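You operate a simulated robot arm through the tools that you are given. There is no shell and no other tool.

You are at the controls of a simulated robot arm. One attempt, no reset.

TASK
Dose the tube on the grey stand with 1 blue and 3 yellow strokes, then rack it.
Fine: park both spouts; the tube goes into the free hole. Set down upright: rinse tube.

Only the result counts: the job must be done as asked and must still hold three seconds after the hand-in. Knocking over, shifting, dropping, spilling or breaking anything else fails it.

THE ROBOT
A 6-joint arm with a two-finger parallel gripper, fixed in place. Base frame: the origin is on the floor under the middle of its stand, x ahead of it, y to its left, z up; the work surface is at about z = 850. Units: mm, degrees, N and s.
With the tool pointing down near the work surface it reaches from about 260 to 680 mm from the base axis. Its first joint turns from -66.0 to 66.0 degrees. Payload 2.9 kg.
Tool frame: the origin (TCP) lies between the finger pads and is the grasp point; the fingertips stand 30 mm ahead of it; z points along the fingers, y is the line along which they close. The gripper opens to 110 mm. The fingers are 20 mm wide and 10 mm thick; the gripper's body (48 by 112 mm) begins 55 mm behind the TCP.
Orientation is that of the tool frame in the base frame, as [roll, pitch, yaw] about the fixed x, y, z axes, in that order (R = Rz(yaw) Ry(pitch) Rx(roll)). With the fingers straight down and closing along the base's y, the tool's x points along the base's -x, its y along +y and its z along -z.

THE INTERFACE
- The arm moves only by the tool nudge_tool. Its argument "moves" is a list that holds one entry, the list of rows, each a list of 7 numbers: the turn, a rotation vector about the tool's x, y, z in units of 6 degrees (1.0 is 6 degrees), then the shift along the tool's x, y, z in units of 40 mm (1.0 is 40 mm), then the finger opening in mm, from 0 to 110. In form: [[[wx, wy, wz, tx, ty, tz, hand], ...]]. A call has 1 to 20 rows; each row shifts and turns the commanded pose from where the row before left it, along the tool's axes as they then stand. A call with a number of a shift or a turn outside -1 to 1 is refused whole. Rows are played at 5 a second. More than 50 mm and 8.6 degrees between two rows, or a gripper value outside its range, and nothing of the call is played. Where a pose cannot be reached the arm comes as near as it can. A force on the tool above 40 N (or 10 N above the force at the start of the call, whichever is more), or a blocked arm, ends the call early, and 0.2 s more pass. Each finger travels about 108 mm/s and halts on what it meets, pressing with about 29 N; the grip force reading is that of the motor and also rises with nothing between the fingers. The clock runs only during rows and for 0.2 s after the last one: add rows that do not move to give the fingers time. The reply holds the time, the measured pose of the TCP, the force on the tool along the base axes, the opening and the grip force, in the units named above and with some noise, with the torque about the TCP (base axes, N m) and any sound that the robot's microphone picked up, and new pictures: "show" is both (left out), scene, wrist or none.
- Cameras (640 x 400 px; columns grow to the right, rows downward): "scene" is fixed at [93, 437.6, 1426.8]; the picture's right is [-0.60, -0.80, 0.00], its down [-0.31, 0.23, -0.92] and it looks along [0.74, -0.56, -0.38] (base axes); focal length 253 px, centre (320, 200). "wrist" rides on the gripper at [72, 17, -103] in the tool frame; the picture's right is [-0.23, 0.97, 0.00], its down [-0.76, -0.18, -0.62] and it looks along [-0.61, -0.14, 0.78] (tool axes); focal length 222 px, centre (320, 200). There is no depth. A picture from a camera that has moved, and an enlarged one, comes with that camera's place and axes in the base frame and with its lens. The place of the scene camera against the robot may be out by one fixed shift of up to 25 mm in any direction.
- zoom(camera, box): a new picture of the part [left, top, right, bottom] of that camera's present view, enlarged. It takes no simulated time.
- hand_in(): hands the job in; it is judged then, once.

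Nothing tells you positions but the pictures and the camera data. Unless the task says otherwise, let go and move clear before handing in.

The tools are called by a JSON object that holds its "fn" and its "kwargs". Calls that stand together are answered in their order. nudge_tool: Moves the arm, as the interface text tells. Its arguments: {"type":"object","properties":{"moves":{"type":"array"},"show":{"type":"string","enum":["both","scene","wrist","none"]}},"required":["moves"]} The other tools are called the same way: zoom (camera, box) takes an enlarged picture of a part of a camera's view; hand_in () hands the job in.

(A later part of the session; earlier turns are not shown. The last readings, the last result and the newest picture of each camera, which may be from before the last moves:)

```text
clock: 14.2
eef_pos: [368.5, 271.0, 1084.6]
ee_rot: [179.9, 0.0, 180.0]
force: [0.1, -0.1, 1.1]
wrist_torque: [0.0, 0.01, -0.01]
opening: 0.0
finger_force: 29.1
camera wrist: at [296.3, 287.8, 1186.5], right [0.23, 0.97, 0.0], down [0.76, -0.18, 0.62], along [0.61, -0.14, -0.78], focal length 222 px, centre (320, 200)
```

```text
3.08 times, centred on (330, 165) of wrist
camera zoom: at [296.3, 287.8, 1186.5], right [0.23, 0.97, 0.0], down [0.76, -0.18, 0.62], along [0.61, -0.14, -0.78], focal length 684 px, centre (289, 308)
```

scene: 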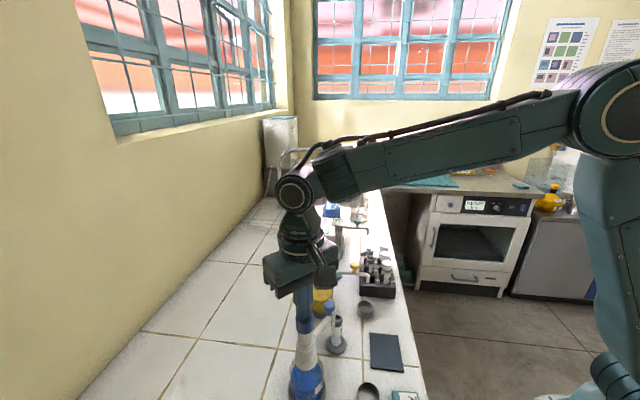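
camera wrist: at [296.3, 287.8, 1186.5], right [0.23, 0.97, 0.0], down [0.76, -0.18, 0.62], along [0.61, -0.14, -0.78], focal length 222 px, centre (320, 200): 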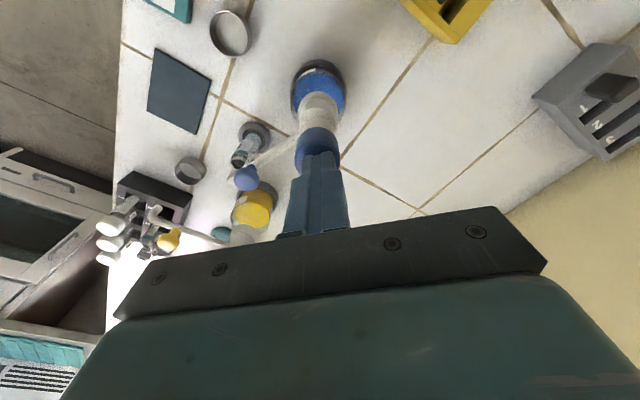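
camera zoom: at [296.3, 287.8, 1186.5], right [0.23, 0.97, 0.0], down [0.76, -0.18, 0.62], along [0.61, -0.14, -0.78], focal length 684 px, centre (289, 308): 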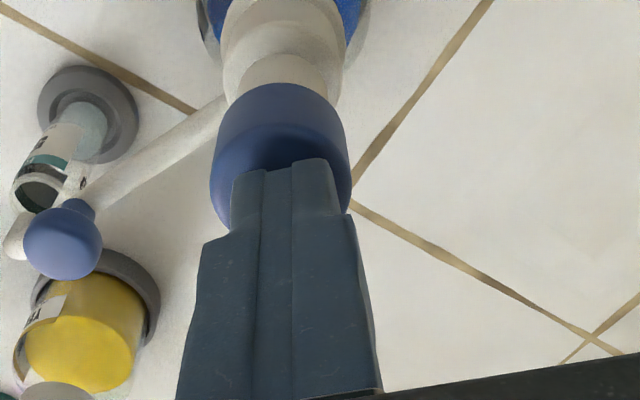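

The tips are about at the cap surface and centred within about 2 mm. I'll press down in small steps and watch the force and sound.

{"fn": "nudge_tool", "kwargs": {"moves": [[[0, 0, 0, 0, -0.02, 0.075, 0], [0, 0, 0, 0, 0, 0.075, 0], [0, 0, 0, 0, 0, 0.05, 0]]], "show": "scene"}}

{"fn": "zoom", "kwargs": {"camera": "scene", "box": [270, 260, 370, 345]}}

```text
clock: 15.0
eef_pos: [368.9, 269.4, 1077.1]
ee_rot: [179.8, 0.2, 180.0]
force: [1.9, 0.1, 4.3]
wrist_torque: [0.01, -0.05, 0.01]
opening: 0.0
finger_force: 29.1
```

scene: 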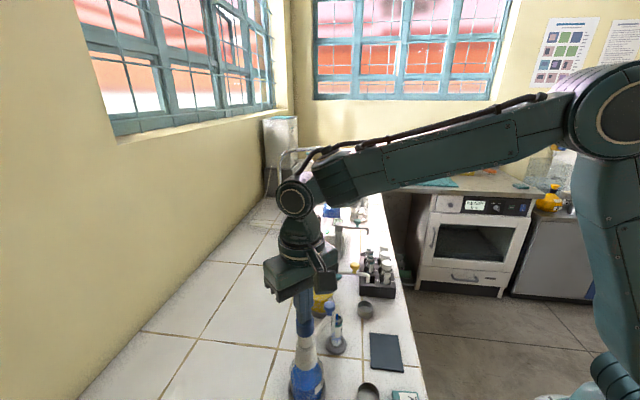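

```text
4.71 times, centred on (320, 302) of scene
camera zoom: at [93.0, 437.6, 1426.8], right [-0.6, -0.8, 0.0], down [-0.31, 0.23, -0.92], along [0.74, -0.56, -0.38], focal length 1192 px, centre (320, -282)
```

zoom: 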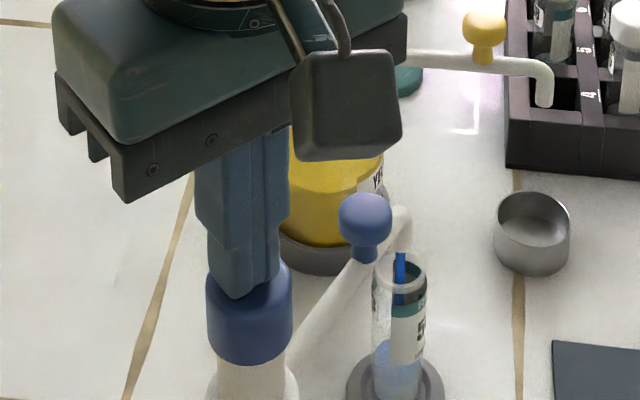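

Blue liquid is flowing straight into the tube with only about 4 N on the cap. I'll press on in small steps to complete the stroke.

{"fn": "nudge_tool", "kwargs": {"moves": [[[0, 0, 0, 0, 0, 0.075, 0], [0, 0, 0, 0, 0, 0.075, 0], [0, 0, 0, 0, 0, 0.05, 0]]], "show": "scene"}}

{"fn": "zoom", "kwargs": {"camera": "scene", "box": [270, 260, 370, 345]}}

```text
clock: 15.8
eef_pos: [368.4, 269.7, 1068.6]
ee_rot: [179.9, 0.1, -180.0]
force: [2.5, 2.0, 7.0]
wrist_torque: [0.05, -0.08, -0.02]
opening: 0.0
finger_force: 28.6
heard: click
```

scene: 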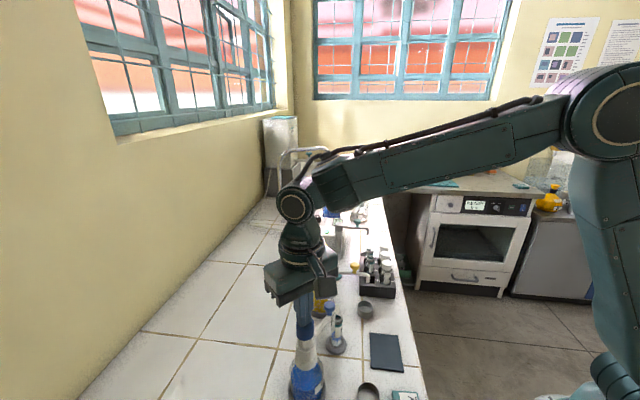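

```text
4.71 times, centred on (320, 302) of scene
camera zoom: at [93.0, 437.6, 1426.8], right [-0.6, -0.8, 0.0], down [-0.31, 0.23, -0.92], along [0.74, -0.56, -0.38], focal length 1192 px, centre (320, -282)
```

zoom: 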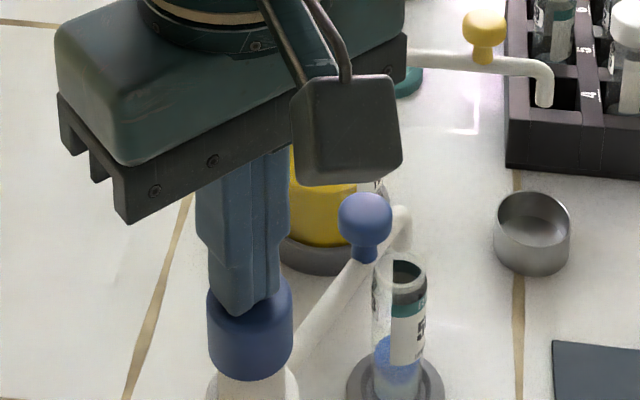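

A click came as the blue cap reached the bottom, so that should be one full stroke. I'll raise straight up to let the cap return fully.

{"fn": "nudge_tool", "kwargs": {"moves": [[[0, 0, 0, 0, 0, -0.2, 0], [0, 0, 0, 0, 0, -0.3, 0], [0, 0, 0, 0, 0, -0.5, 0], [0, 0, 0, 0, 0, -0.5, 0], [0, 0, 0, 0, 0, 0, 0]]], "show": "both"}}

{"fn": "zoom", "kwargs": {"camera": "scene", "box": [270, 260, 370, 345]}}

{"fn": "zoom", "kwargs": {"camera": "wrist", "box": [220, 100, 380, 230]}}

```text
clock: 17.0
eef_pos: [369.1, 269.5, 1129.0]
ee_rot: [-179.9, 0.1, 180.0]
force: [-0.8, -0.6, 0.6]
wrist_torque: [-0.03, 0.0, 0.01]
opening: 0.1
finger_force: 28.8
camera wrist: at [297.0, 286.2, 1230.2], right [0.23, 0.97, 0.0], down [0.76, -0.18, 0.62], along [0.61, -0.14, -0.78], focal length 222 px, centre (320, 200)
```

scene: 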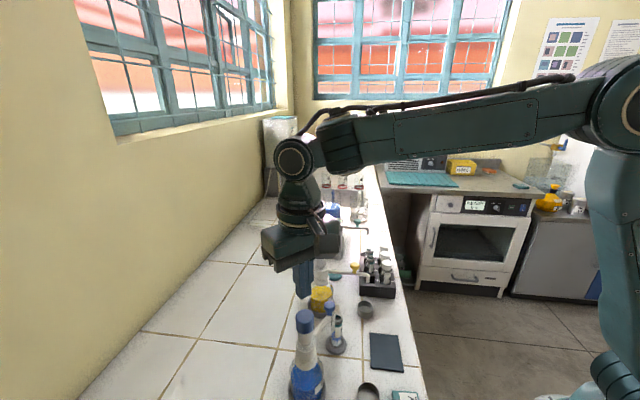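
wrist: 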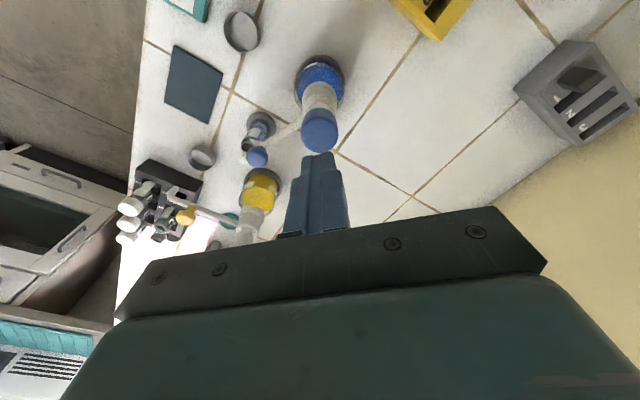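

```text
4.71 times, centred on (320, 302) of scene
camera zoom: at [93.0, 437.6, 1426.8], right [-0.6, -0.8, 0.0], down [-0.31, 0.23, -0.92], along [0.74, -0.56, -0.38], focal length 1192 px, centre (320, -282)
```

zoom: 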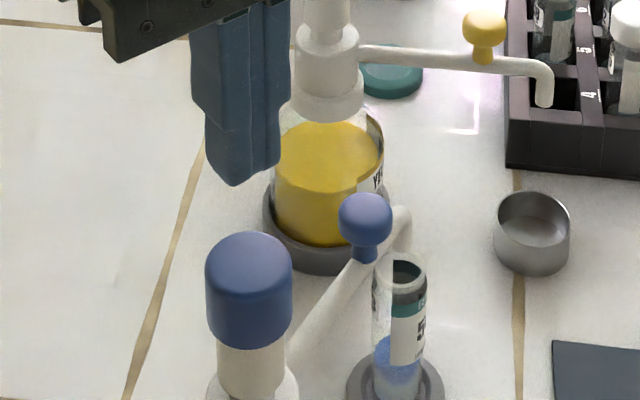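

```text
3.08 times, centred on (300, 165) of wrist
camera zoom: at [297.0, 286.2, 1230.2], right [0.23, 0.97, 0.0], down [0.76, -0.18, 0.62], along [0.61, -0.14, -0.78], focal length 684 px, centre (382, 308)
```

zoom: 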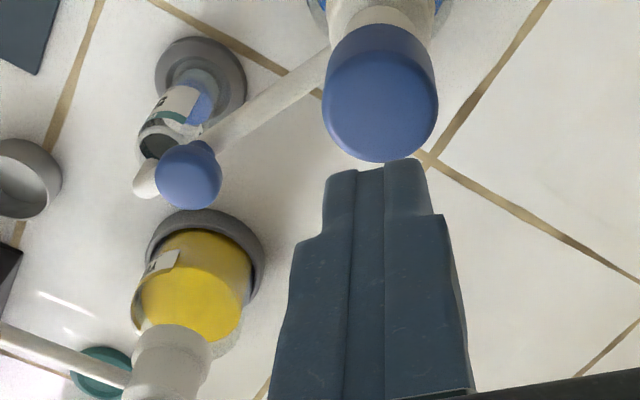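

The blue stroke is done: the cap is back up and the tube holds blue-tinted liquid. Now I'll park the blue spout, first lowering the fingers on the +x side of the blue knob.

{"fn": "nudge_tool", "kwargs": {"moves": [[[0, 0, 0, -0.55, -0.66, 0, 0], [0, 0, 0, -0.55, -0.66, 0, 0], [0, 0, 0, -0.55, -0.66, 0, 0], [0, 0, 0, 0, 0, 0, 0], [0, 0, 0, 0, 0, 0.72, 0], [0, 0, 0, 0, 0, 0.72, 0], [0, 0, 0, 0, 0, 0.72, 0], [0, 0, 0, 0, 0, 0.72, 0], [0, 0, 0, 0, 0, 0, 0]]], "show": "both"}}

{"fn": "zoom", "kwargs": {"camera": "scene", "box": [270, 240, 410, 345]}}

{"fn": "zoom", "kwargs": {"camera": "wrist", "box": [220, 60, 440, 230]}}

```text
clock: 19.0
eef_pos: [435.6, 192.3, 1013.3]
ee_rot: [179.9, 0.0, 179.9]
force: [-0.7, 0.4, -0.1]
wrist_torque: [0.01, -0.02, -0.02]
opening: 0.0
finger_force: 29.0
camera wrist: at [364.0, 209.0, 1114.6], right [0.23, 0.97, 0.0], down [0.76, -0.18, 0.62], along [0.61, -0.14, -0.78], focal length 222 px, centre (320, 200)
```

scene: 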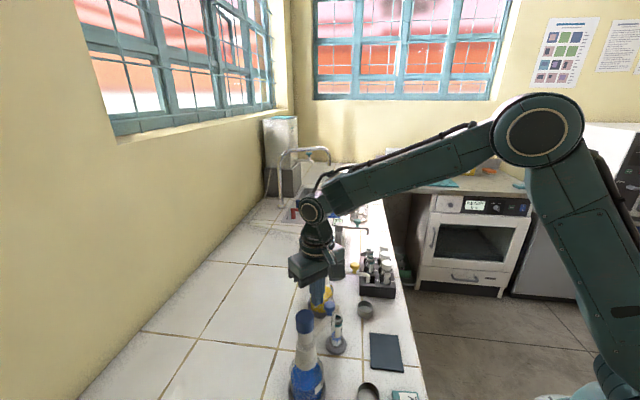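
wrist: 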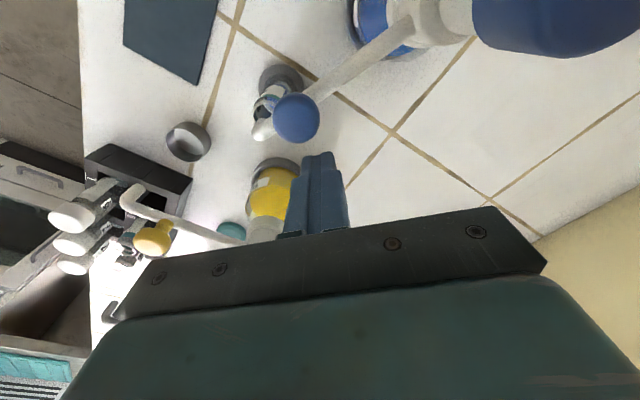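

```text
3.81 times, centred on (340, 292) of scene
camera zoom: at [93.0, 437.6, 1426.8], right [-0.6, -0.8, 0.0], down [-0.31, 0.23, -0.92], along [0.74, -0.56, -0.38], focal length 965 px, centre (244, -152)
```

zoom: 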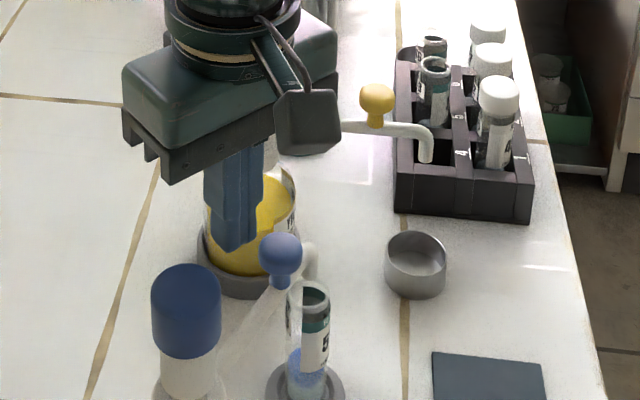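

```text
2.35 times, centred on (330, 145) of wrist
camera zoom: at [364.0, 209.0, 1114.6], right [0.23, 0.97, 0.0], down [0.76, -0.18, 0.62], along [0.61, -0.14, -0.78], focal length 523 px, centre (296, 329)
```

zoom: 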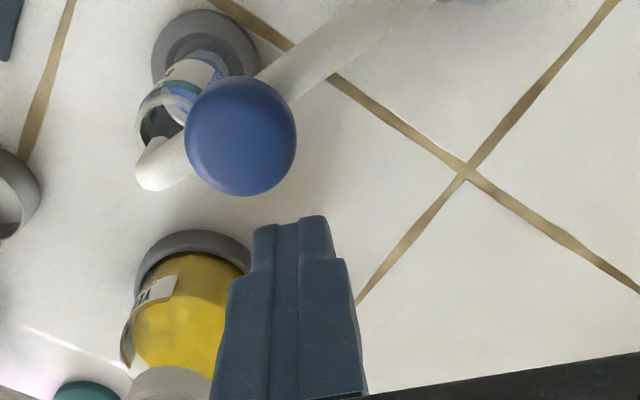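

{"fn": "nudge_tool", "kwargs": {"moves": [[[0, 0, 0, 0.2, -0.075, 0, 0], [0, 0, 0, 0.2, -0.05, 0, 0], [0, 0, 0, 0.1775, -0.0575, 0, 0], [0, 0, 0, 0.185, -0.04, 0, 0], [0, 0, 0, 0.185, -0.025, 0, 0], [0, 0, 0, 0.1875, -0.0075, 0, 0], [0, 0, 0, 0.1875, 0.0075, 0, 0], [0, 0, 0, 0.185, 0.025, 0, 0], [0, 0, 0, 0.185, 0.04, 0, 0], [0, 0, 0, 0.12, 0.04, 0, 0], [0, 0, 0, 0.06, 0.02, 0, 0], [0, 0, 0, 0, 0, 0, 0]]], "show": "both"}}

{"fn": "zoom", "kwargs": {"camera": "scene", "box": [270, 260, 430, 380]}}

{"fn": "zoom", "kwargs": {"camera": "wrist", "box": [220, 30, 460, 230]}}

```text
clock: 21.6
eef_pos: [360.5, 186.4, 1014.3]
ee_rot: [179.9, 0.0, 179.9]
force: [0.1, -0.2, -0.5]
wrist_torque: [0.03, 0.01, 0.0]
opening: 0.3
finger_force: 28.8
camera wrist: at [288.8, 204.2, 1115.0], right [0.23, 0.97, 0.0], down [0.76, -0.18, 0.62], along [0.61, -0.14, -0.78], focal length 222 px, centre (320, 200)
```

scene: 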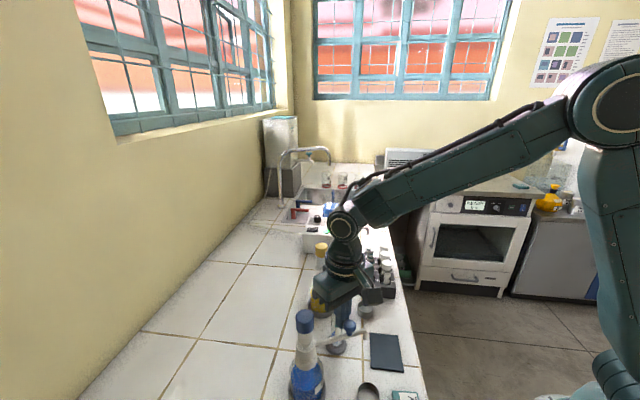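
wrist: 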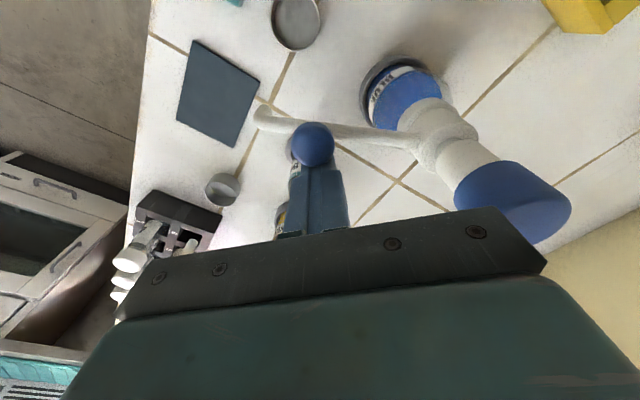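

```text
3.33 times, centred on (350, 320) of scene
camera zoom: at [93.0, 437.6, 1426.8], right [-0.6, -0.8, 0.0], down [-0.31, 0.23, -0.92], along [0.74, -0.56, -0.38], focal length 845 px, centre (220, -200)
```

zoom: 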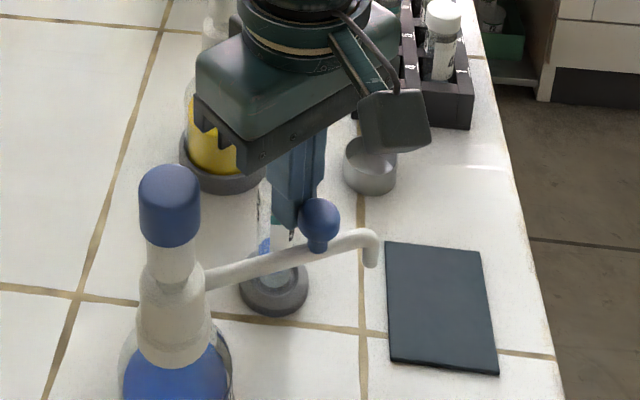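

```text
2.00 times, centred on (340, 130) of wrist
camera zoom: at [288.8, 204.2, 1115.0], right [0.23, 0.97, 0.0], down [0.76, -0.18, 0.62], along [0.61, -0.14, -0.78], focal length 444 px, centre (280, 340)
```

zoom: 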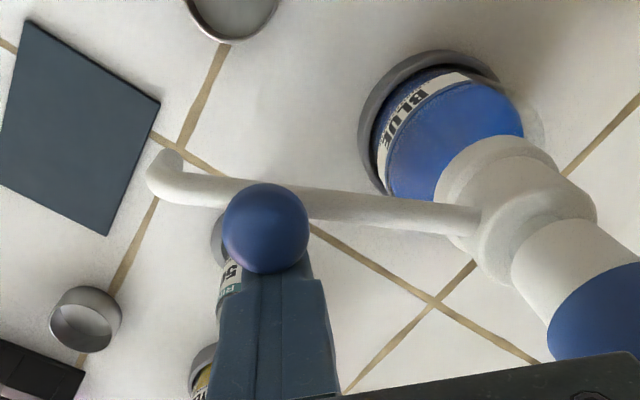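

{"fn": "nudge_tool", "kwargs": {"moves": [[[0, 0, 0, 0.17, 0.0925, 0, 0], [0, 0, 0, 0.1675, 0.085, 0, 0], [0, 0, 0, 0.1575, 0.1025, 0, 0], [0, 0, 0, 0.11, 0.08, 0, 0], [0, 0, 0, 0.06, 0.05, 0, 0], [0, 0, 0, 0, 0, 0, 0]]], "show": "both"}}

{"fn": "zoom", "kwargs": {"camera": "scene", "box": [270, 280, 430, 400]}}

{"fn": "zoom", "kwargs": {"camera": "wrist", "box": [220, 30, 460, 230]}}

```text
clock: 23.0
eef_pos: [333.7, 202.9, 1013.1]
ee_rot: [179.9, 0.0, -179.9]
force: [-0.2, -0.6, 0.1]
wrist_torque: [0.0, 0.02, -0.02]
opening: 0.1
finger_force: 28.9
camera wrist: at [261.5, 220.3, 1114.8], right [0.23, 0.97, 0.0], down [0.76, -0.18, 0.62], along [0.61, -0.14, -0.78], focal length 222 px, centre (320, 200)
```

scene: 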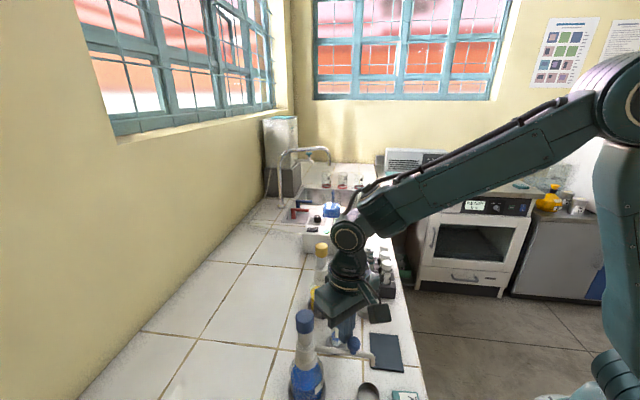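
wrist: 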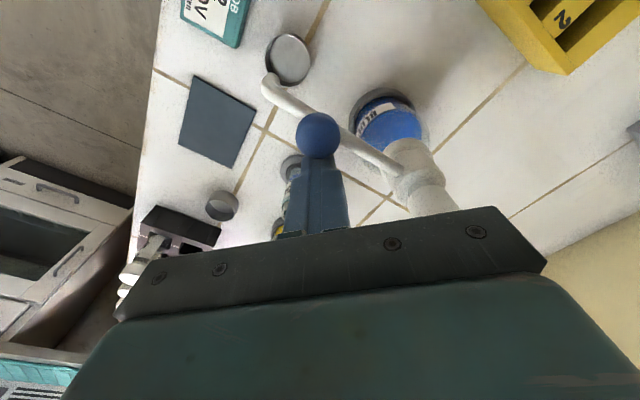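

```text
3.33 times, centred on (350, 340) of scene
camera zoom: at [93.0, 437.6, 1426.8], right [-0.6, -0.8, 0.0], down [-0.31, 0.23, -0.92], along [0.74, -0.56, -0.38], focal length 845 px, centre (220, -267)
```

zoom: 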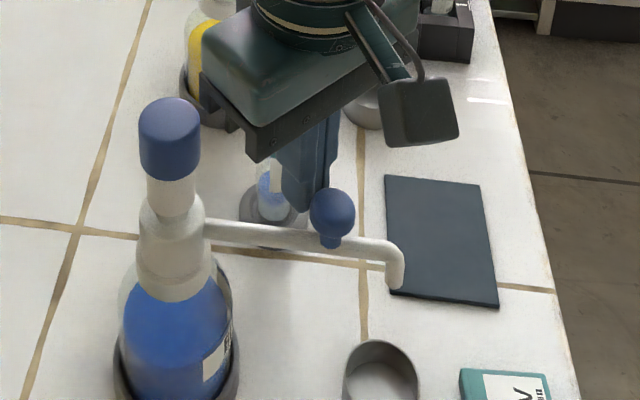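

```text
2.00 times, centred on (340, 130) of wrist
camera zoom: at [261.5, 220.3, 1114.8], right [0.23, 0.97, 0.0], down [0.76, -0.18, 0.62], along [0.61, -0.14, -0.78], focal length 444 px, centre (280, 340)
```

zoom: 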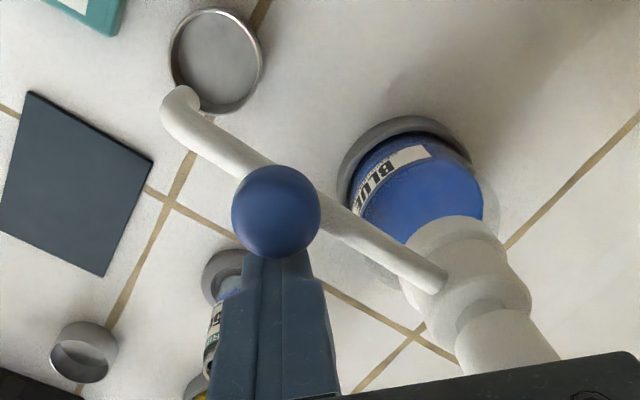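

The blue spout snapped back to its parked spot over its cup, at the same pixel as at the start. I'll back away, rise, and hover near the yellow knob to measure it.

{"fn": "nudge_tool", "kwargs": {"moves": [[[0, 0, 0, -0.5, 0, 0, 0], [0, 0, 0, 0, 0, -0.8, 0], [0, 0, 0, 0, 0, -0.8, 0], [0, 0, 0, 0, 0, -0.8, 0], [0, 0, 0, -0.42, -0.8, 0, 0], [0, 0, 0, -0.42, -0.8, 0, 0], [0, 0, 0, -0.42, -0.8, 0, 0], [0, 0, 0, -0.42, -0.8, 0, 0], [0, 0, 0, -0.42, -0.8, 0, 0], [0, 0, 0, -0.15, -0.8, 0, 0], [0, 0, 0, 0, 0, 0, 0]]], "show": "both"}}

{"fn": "zoom", "kwargs": {"camera": "wrist", "box": [200, 60, 460, 240]}}

{"fn": "zoom", "kwargs": {"camera": "scene", "box": [280, 220, 440, 400]}}

```text
clock: 25.4
eef_pos: [442.3, 8.8, 1108.2]
ee_rot: [179.9, 0.0, -180.0]
force: [0.1, 0.7, -0.2]
wrist_torque: [-0.01, 0.01, 0.01]
opening: 0.1
finger_force: 29.2
camera wrist: at [370.9, 26.8, 1210.5], right [0.23, 0.97, 0.0], down [0.76, -0.18, 0.62], along [0.61, -0.14, -0.78], focal length 222 px, centre (320, 200)
```

scene: 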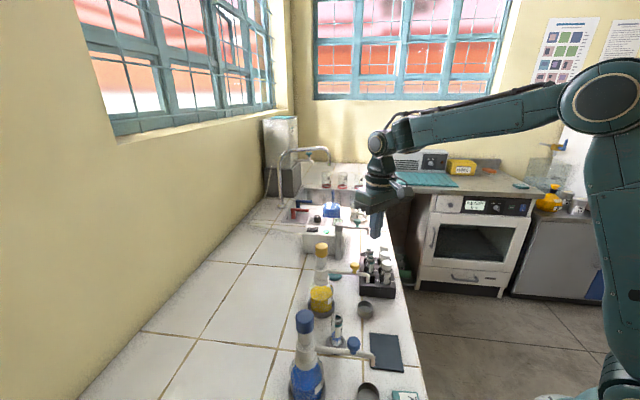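
wrist: 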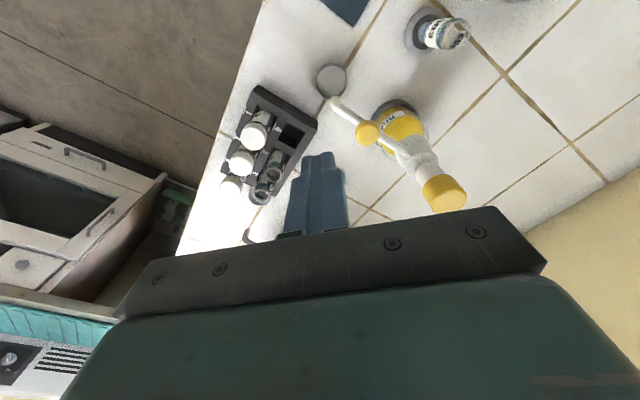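

```text
2.22 times, centred on (330, 150) of wrist
camera zoom: at [370.9, 26.8, 1210.5], right [0.23, 0.97, 0.0], down [0.76, -0.18, 0.62], along [0.61, -0.14, -0.78], focal length 494 px, centre (298, 311)
```

zoom: 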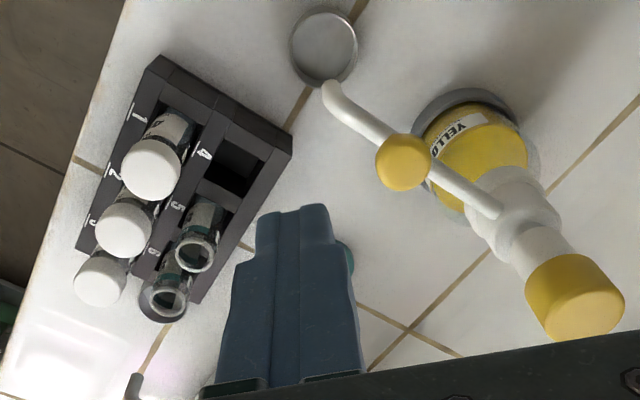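

```text
2.22 times, centred on (360, 310) of scene
camera zoom: at [93.0, 437.6, 1426.8], right [-0.61, -0.8, 0.0], down [-0.31, 0.23, -0.92], along [0.74, -0.56, -0.38], focal length 563 px, centre (231, -44)
```

zoom: 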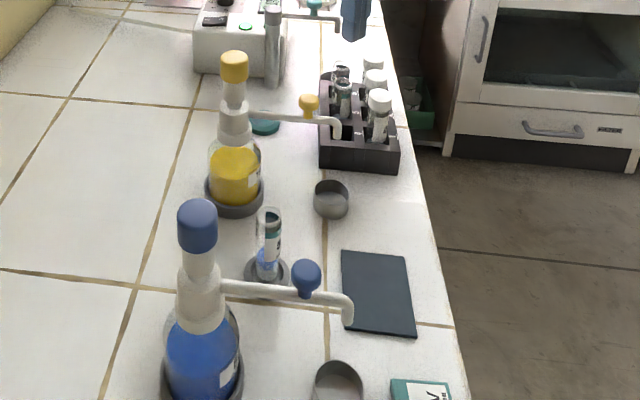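

I have a clear view of the rack and the yellow dispenser, with the yellow knob at about (463, 52, 1001) and the cap top at about (520, 113, 1050). I'll zoom in on the free hole to measure it for later.

{"fn": "zoom", "kwargs": {"camera": "wrist", "box": [225, 80, 325, 210]}}

{"fn": "zoom", "kwargs": {"camera": "wrist", "box": [310, 55, 480, 220]}}

```text
3.08 times, centred on (275, 145) of wrist
camera zoom: at [370.9, 26.8, 1210.5], right [0.23, 0.97, 0.0], down [0.76, -0.18, 0.62], along [0.61, -0.14, -0.78], focal length 684 px, centre (458, 369)
```

zoom: 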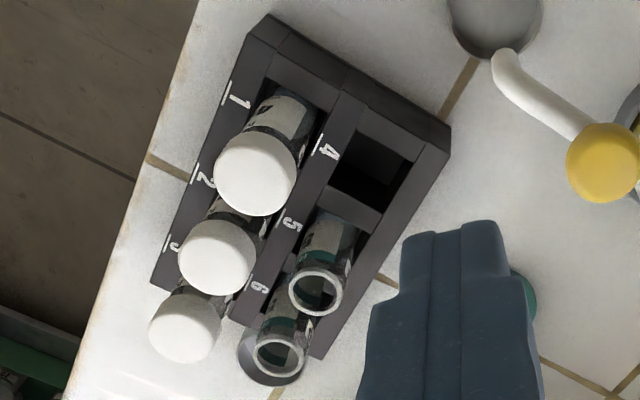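

```text
2.42 times, centred on (395, 138) of wrist
camera zoom: at [370.9, 26.8, 1210.5], right [0.23, 0.97, 0.0], down [0.76, -0.18, 0.62], along [0.61, -0.14, -0.78], focal length 538 px, centre (138, 352)
```

zoom: 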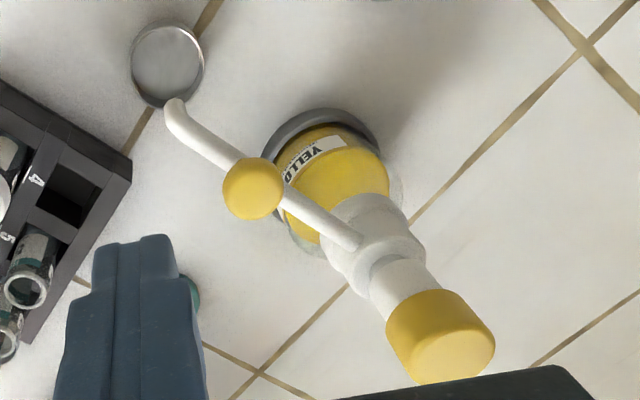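

{"fn": "nudge_tool", "kwargs": {"moves": [[[0, 0, 0, -0.5, 0.12, 0, 0], [0, 0, 0, 0, 0, 0.6, 0], [0, 0, 0, 0, 0, 0.6, 0], [0, 0, 0, 0, 0, 0.6, 0], [0, 0, 0, 0, 0, 0.53, 0], [0, 0, 0, 0, 0, 0, 0]]], "show": "both"}}

{"fn": "zoom", "kwargs": {"camera": "wrist", "box": [200, 60, 460, 240]}}

{"fn": "zoom", "kwargs": {"camera": "scene", "box": [290, 220, 420, 320]}}

```text
clock: 26.8
eef_pos: [466.0, 13.9, 1014.7]
ee_rot: [179.8, 0.0, -180.0]
force: [0.6, 0.0, 0.0]
wrist_torque: [-0.04, 0.0, 0.03]
opening: 0.2
finger_force: 29.8
camera wrist: at [393.2, 30.9, 1115.8], right [0.23, 0.97, 0.0], down [0.76, -0.18, 0.62], along [0.61, -0.14, -0.78], focal length 222 px, centre (320, 200)
```

scene: 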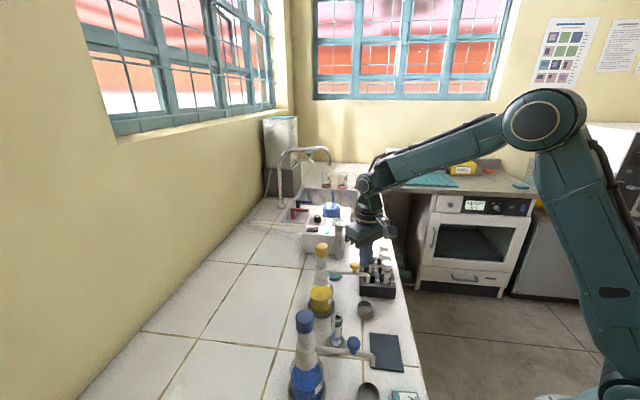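
wrist: 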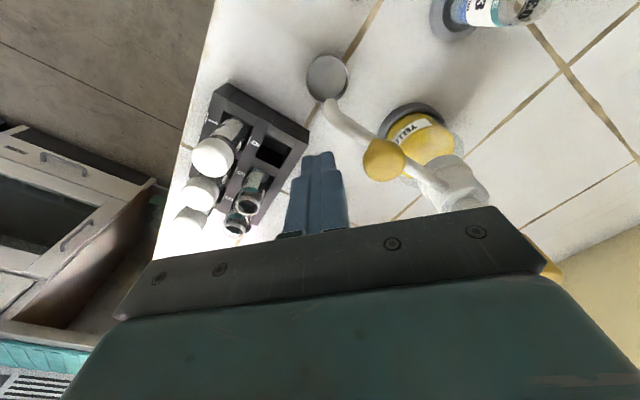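

```text
2.22 times, centred on (330, 150) of wrist
camera zoom: at [393.2, 30.9, 1115.8], right [0.23, 0.97, 0.0], down [0.76, -0.18, 0.62], along [0.61, -0.14, -0.78], focal length 494 px, centre (298, 311)
```

zoom: 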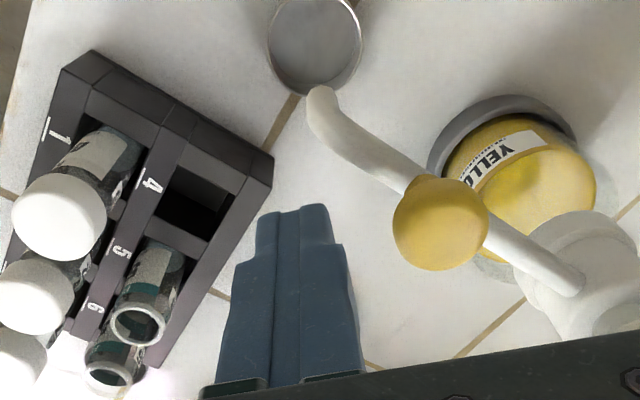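

```text
4.00 times, centred on (355, 270) of scene
camera zoom: at [93.0, 437.6, 1426.8], right [-0.6, -0.8, 0.0], down [-0.31, 0.23, -0.92], along [0.74, -0.56, -0.38], focal length 1014 px, centre (180, -80)
```

zoom: 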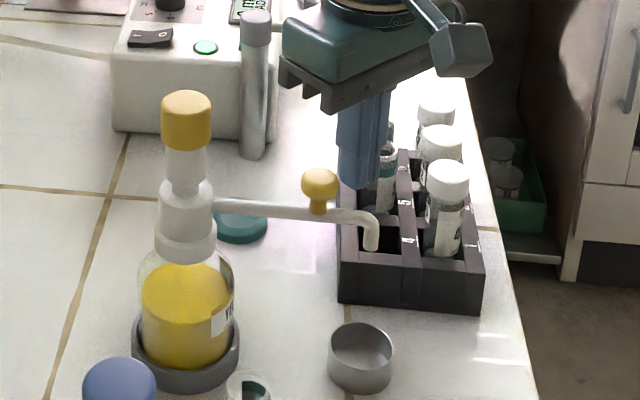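

{"fn": "nudge_tool", "kwargs": {"moves": [[[0, 0, 0, 0.05, 0.2, 0, 0], [0, 0, 0, 0.05, 0.2, 0, 0], [0, 0, 0, 0.13, 0.1375, 0, 0], [0, 0, 0, 0.1175, 0.145, 0, 0], [0, 0, 0, 0.1025, 0.1575, 0, 0], [0, 0, 0, 0.09, 0.165, 0, 0], [0, 0, 0, 0.075, 0.1725, 0, 0], [0, 0, 0, 0.06, 0.15, 0, 0], [0, 0, 0, 0.03, 0.1, 0, 0], [0, 0, 0, 0, 0, 0, 0]]], "show": "both"}}

{"fn": "zoom", "kwargs": {"camera": "wrist", "box": [200, 40, 460, 240]}}

{"fn": "zoom", "kwargs": {"camera": "scene", "box": [280, 230, 410, 350]}}

```text
clock: 29.0
eef_pos: [434.9, 73.5, 1014.9]
ee_rot: [179.9, 0.1, -180.0]
force: [-0.6, -0.2, 0.3]
wrist_torque: [-0.01, 0.01, -0.02]
opening: 0.0
finger_force: 28.7
camera wrist: at [363.0, 89.5, 1118.0], right [0.23, 0.97, 0.0], down [0.76, -0.18, 0.62], along [0.61, -0.14, -0.78], focal length 222 px, centre (320, 200)
```

scene: 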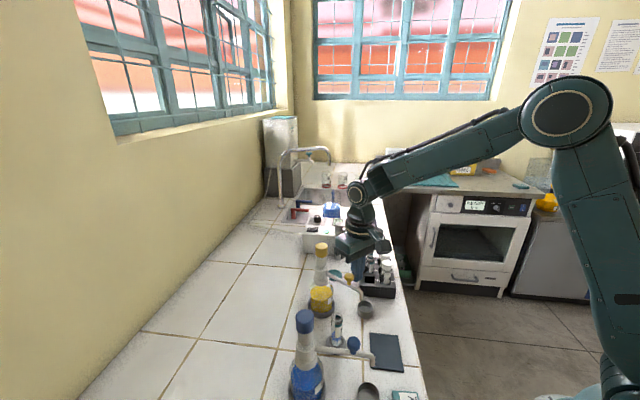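
wrist: 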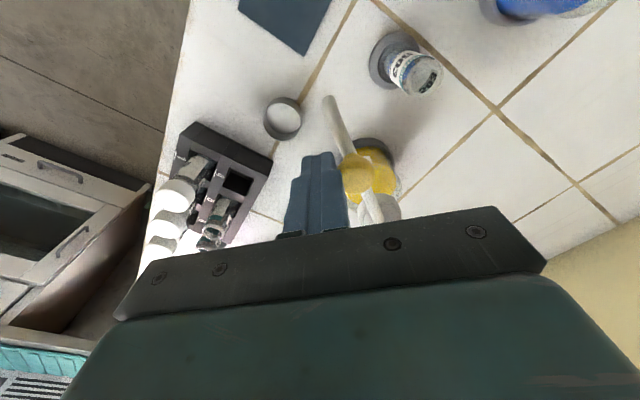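

```text
2.00 times, centred on (330, 140) of wrist
camera zoom: at [363.0, 89.5, 1118.0], right [0.23, 0.97, 0.0], down [0.76, -0.18, 0.62], along [0.61, -0.14, -0.78], focal length 444 px, centre (300, 320)
```

zoom: 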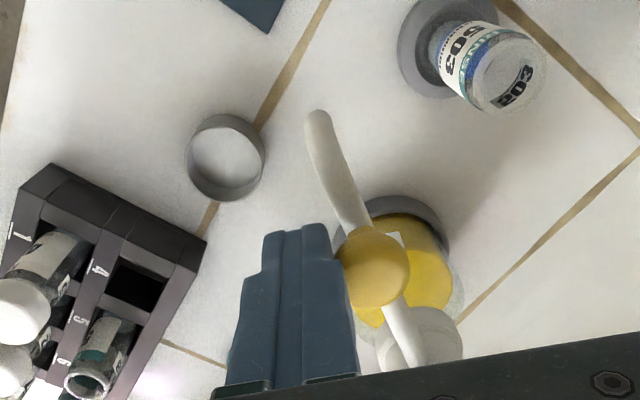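

```text
3.33 times, centred on (345, 290) of scene
camera zoom: at [93.0, 437.6, 1426.8], right [-0.6, -0.8, 0.0], down [-0.31, 0.23, -0.92], along [0.74, -0.56, -0.38], focal length 845 px, centre (237, -100)
```

zoom: 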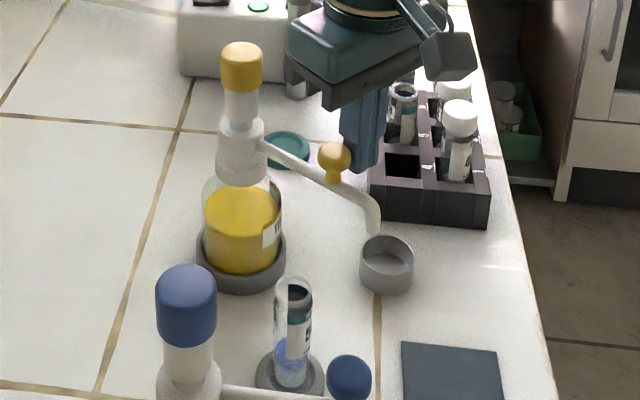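

The yellow spout is following well and is about halfway there. I'll keep pushing toward the tube and slow down near the end.

{"fn": "nudge_tool", "kwargs": {"moves": [[[0, 0, 0, -0.02, 0.125, 0, 0], [0, 0, 0, -0.015, 0.18, 0, 0], [0, 0, 0, -0.01, 0.185, 0, 0], [0, 0, 0, -0.01, 0.18, 0, 0], [0, 0, 0, -0.02, 0.14, 0, 0], [0, 0, 0, -0.02, 0.1, 0, 0], [0, 0, 0, -0.015, 0.06, 0, 0], [0, 0, 0, 0, 0, 0, 0]]], "show": "both"}}

{"fn": "zoom", "kwargs": {"camera": "wrist", "box": [200, 40, 460, 240]}}

{"fn": "zoom", "kwargs": {"camera": "scene", "box": [280, 230, 410, 350]}}

```text
clock: 30.8
eef_pos: [439.0, 109.7, 1015.6]
ee_rot: [179.8, 0.0, 179.9]
force: [0.3, -0.7, 0.7]
wrist_torque: [0.02, -0.01, 0.0]
opening: 0.2
finger_force: 28.9
camera wrist: at [367.7, 128.2, 1117.1], right [0.23, 0.97, 0.0], down [0.76, -0.18, 0.62], along [0.61, -0.14, -0.78], focal length 222 px, centre (320, 200)
```

scene: 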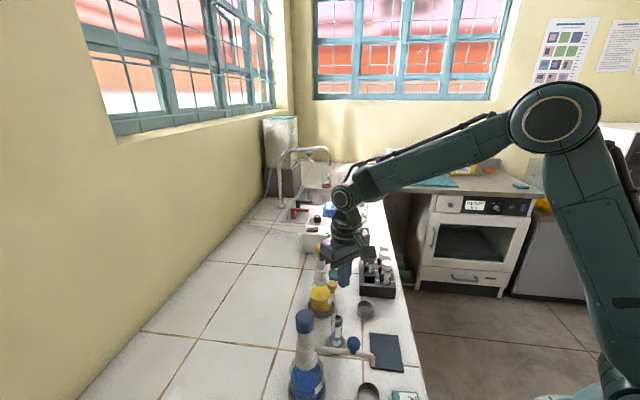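
wrist: 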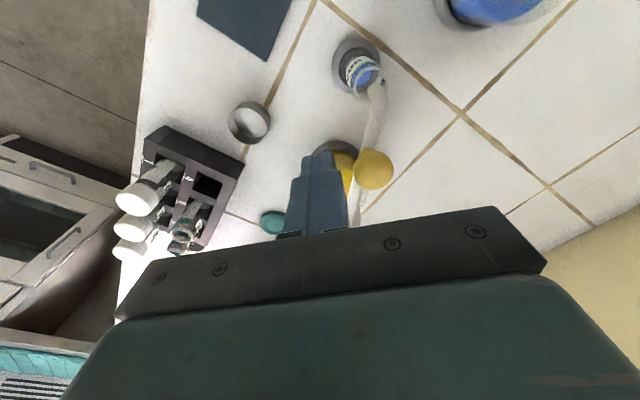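

```text
2.00 times, centred on (330, 140) of wrist
camera zoom: at [367.7, 128.2, 1117.1], right [0.23, 0.97, 0.0], down [0.76, -0.18, 0.62], along [0.61, -0.14, -0.78], focal length 444 px, centre (300, 320)
```

zoom: 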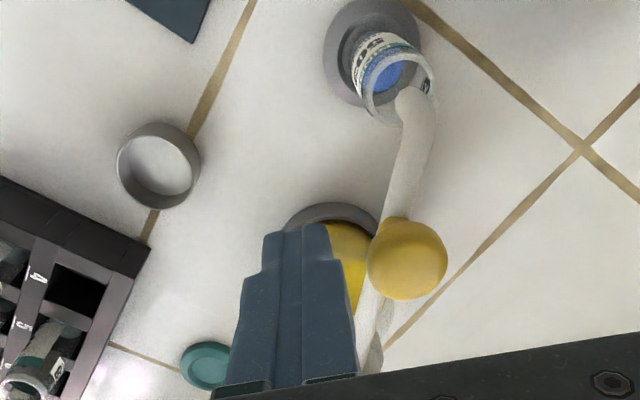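

```text
3.33 times, centred on (345, 290) of scene
camera zoom: at [93.0, 437.6, 1426.8], right [-0.6, -0.8, 0.0], down [-0.31, 0.23, -0.92], along [0.74, -0.56, -0.38], focal length 845 px, centre (237, -100)
```

zoom: 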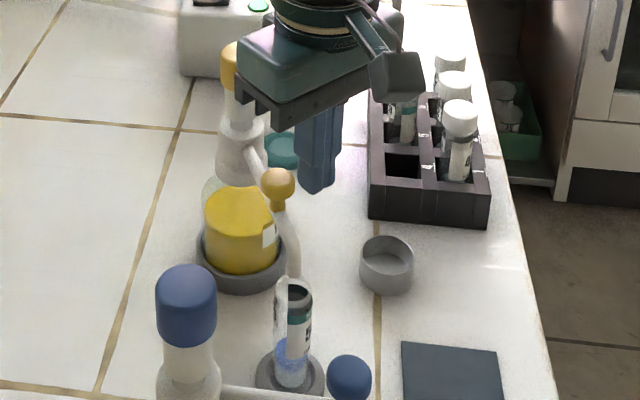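

The yellow spout snapped into place over the tube too. I'll back off, rise and check the alignment closely.

{"fn": "nudge_tool", "kwargs": {"moves": [[[0, 0, 0, 0, -0.4, 0, 0], [0, 0, 0, 0, 0, -0.8, 0], [0, 0, 0, 0, 0, -0.8, 0], [0, 0, 0, 0, 0, -0.8, 0], [0, 0, 0, 0, 0, -0.5, 0], [0, 0, 0, 0, 0, 0, 0]]], "show": "both"}}

{"fn": "zoom", "kwargs": {"camera": "wrist", "box": [320, 60, 420, 160]}}

{"fn": "zoom", "kwargs": {"camera": "scene", "box": [318, 290, 358, 340]}}

{"fn": "zoom", "kwargs": {"camera": "wrist", "box": [220, 80, 320, 220]}}

```text
clock: 32.2
eef_pos: [440.1, 95.8, 1132.4]
ee_rot: [179.9, 0.0, -180.0]
force: [-0.3, 0.1, -0.3]
wrist_torque: [-0.04, 0.03, -0.01]
opening: 0.0
finger_force: 28.7
camera wrist: at [368.3, 113.2, 1233.7], right [0.23, 0.97, 0.0], down [0.76, -0.18, 0.62], along [0.61, -0.14, -0.78], focal length 222 px, centre (320, 200)
```

scene: 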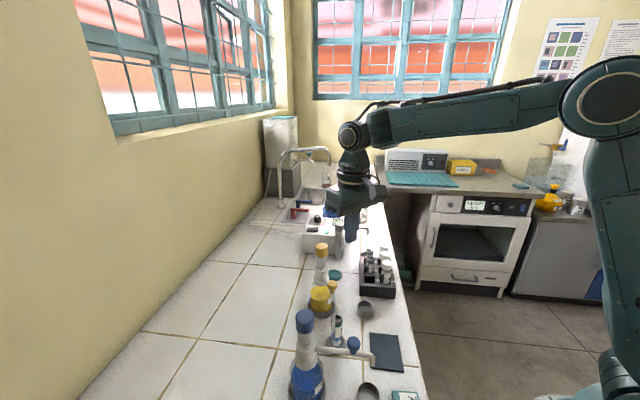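
wrist: 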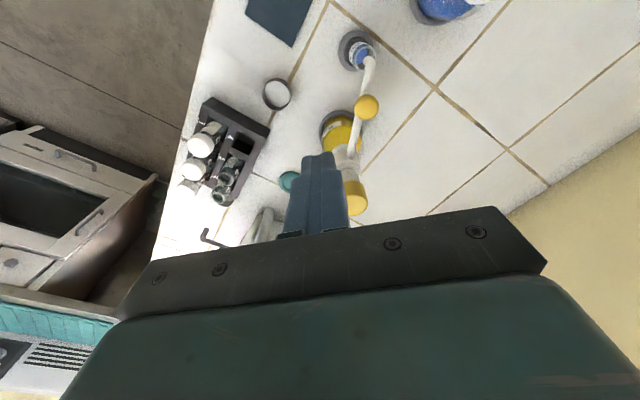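

```text
4.00 times, centred on (370, 110) of wrist
camera zoom: at [368.3, 113.2, 1233.7], right [0.23, 0.97, 0.0], down [0.76, -0.18, 0.62], along [0.61, -0.14, -0.78], focal length 888 px, centre (120, 560)
```

zoom: 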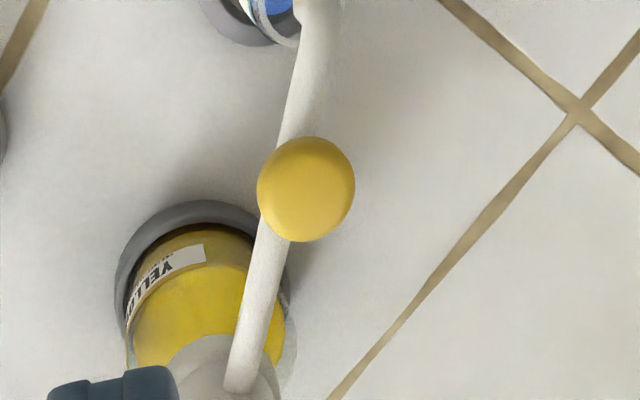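

```text
8.00 times, centred on (338, 315) of scene
camera zoom: at [93.0, 437.6, 1426.8], right [-0.6, -0.8, 0.0], down [-0.31, 0.23, -0.92], along [0.74, -0.56, -0.38], focal length 2027 px, centre (176, -720)
```

zoom: 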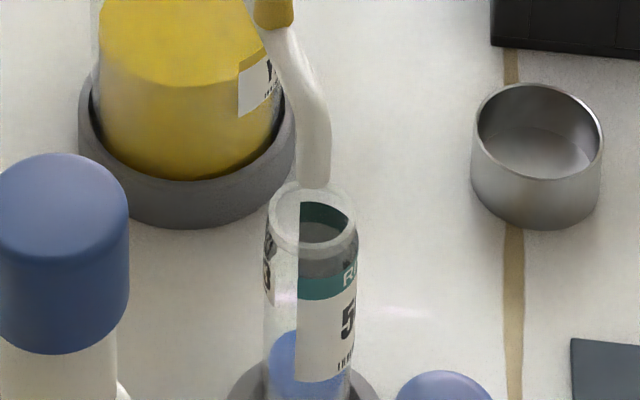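

```text
2.86 times, centred on (270, 150) of wrist
camera zoom: at [368.3, 113.2, 1233.7], right [0.23, 0.97, 0.0], down [0.76, -0.18, 0.62], along [0.61, -0.14, -0.78], focal length 635 px, centre (463, 343)
```

zoom: 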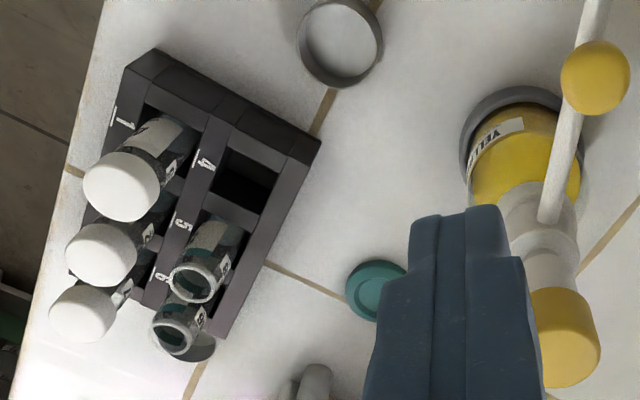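

The yellow tip is centred over the tube in the scene view. While here I'll zoom in on the free hole to measure it from this position as well.

{"fn": "zoom", "kwargs": {"camera": "wrist", "box": [230, 90, 280, 170]}}

{"fn": "zoom", "kwargs": {"camera": "wrist", "box": [330, 20, 400, 80]}}

{"fn": "zoom", "kwargs": {"camera": "scene", "box": [355, 240, 405, 305]}}

```text
5.00 times, centred on (255, 130) of wrist
camera zoom: at [368.3, 113.2, 1233.7], right [0.23, 0.97, 0.0], down [0.76, -0.18, 0.62], along [0.61, -0.14, -0.78], focal length 1111 px, centre (645, 550)
```

zoom: 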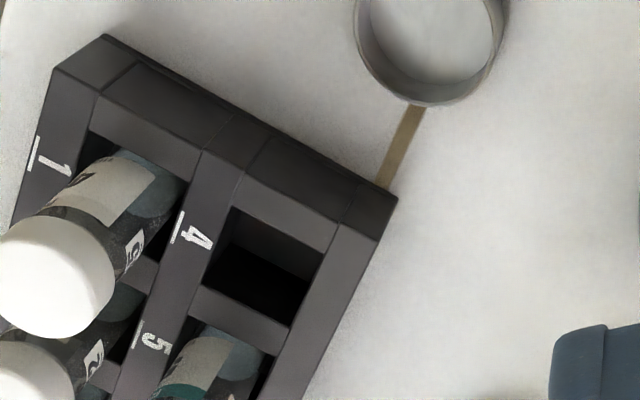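

```text
6.67 times, centred on (365, 50) of wrist
camera zoom: at [368.3, 113.2, 1233.7], right [0.23, 0.97, 0.0], down [0.76, -0.18, 0.62], along [0.61, -0.14, -0.78], focal length 1481 px, centre (20, 1200)
```

zoom: 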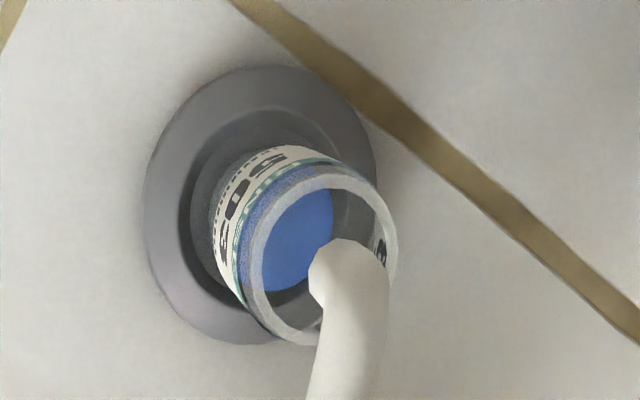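

```text
6.15 times, centred on (380, 272) of scene
camera zoom: at [93.0, 437.6, 1426.8], right [-0.6, -0.8, 0.0], down [-0.31, 0.23, -0.92], along [0.74, -0.56, -0.38], focal length 1559 px, centre (-49, -246)
```

zoom: 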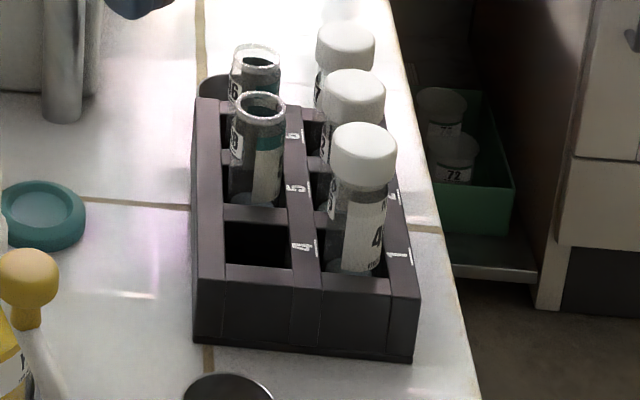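

The yellow tip is inside the tube mouth outline. Now I'll hover over the yellow pump cap at about (520, 113).

{"fn": "nudge_tool", "kwargs": {"moves": [[[0, 0, 0, -0.65, 0.14, 0, 0], [0, 0, 0, -0.65, 0.14, 0, 0], [0, 0, 0, -0.65, 0.14, 0, 0], [0, 0, 0, 0, 0, 0.5, 0], [0, 0, 0, 0, 0, 0, 0]]], "show": "both"}}

{"fn": "zoom", "kwargs": {"camera": "wrist", "box": [250, 100, 410, 230]}}

{"fn": "zoom", "kwargs": {"camera": "scene", "box": [290, 220, 370, 320]}}

```text
clock: 33.4
eef_pos: [518.7, 111.8, 1111.8]
ee_rot: [179.9, -0.1, 179.9]
force: [-0.6, -0.2, 0.1]
wrist_torque: [0.0, 0.01, 0.05]
opening: 0.2
finger_force: 28.7
camera wrist: at [446.9, 128.6, 1213.3], right [0.23, 0.97, 0.0], down [0.76, -0.18, 0.62], along [0.61, -0.14, -0.78], focal length 222 px, centre (320, 200)
```

scene: 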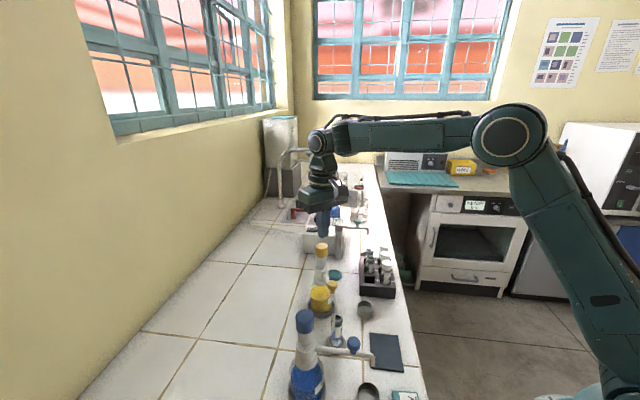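
wrist: 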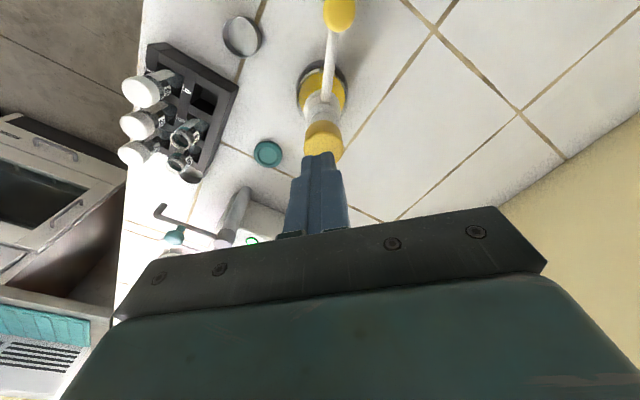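

```text
3.08 times, centred on (330, 165) of wrist
camera zoom: at [446.9, 128.6, 1213.3], right [0.23, 0.97, 0.0], down [0.76, -0.18, 0.62], along [0.61, -0.14, -0.78], focal length 684 px, centre (289, 308)
```

zoom: 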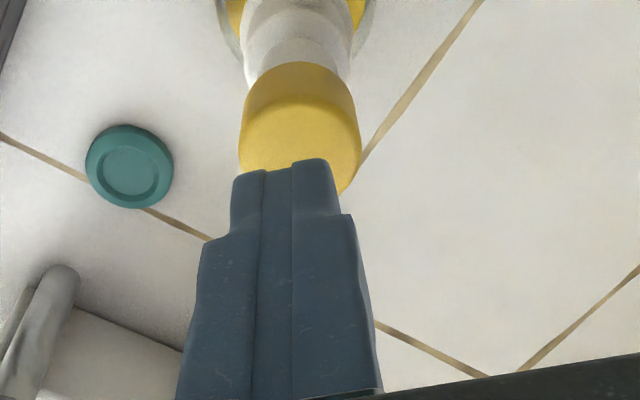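

```text
4.00 times, centred on (330, 270) of scene
camera zoom: at [93.0, 437.6, 1426.8], right [-0.6, -0.8, 0.0], down [-0.31, 0.23, -0.92], along [0.74, -0.56, -0.38], focal length 1014 px, centre (280, -80)
```

zoom: 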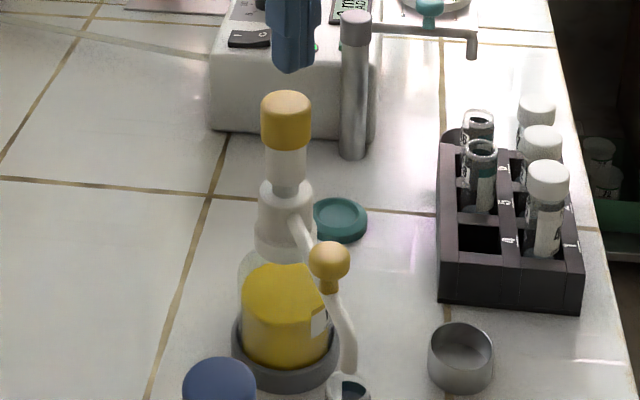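

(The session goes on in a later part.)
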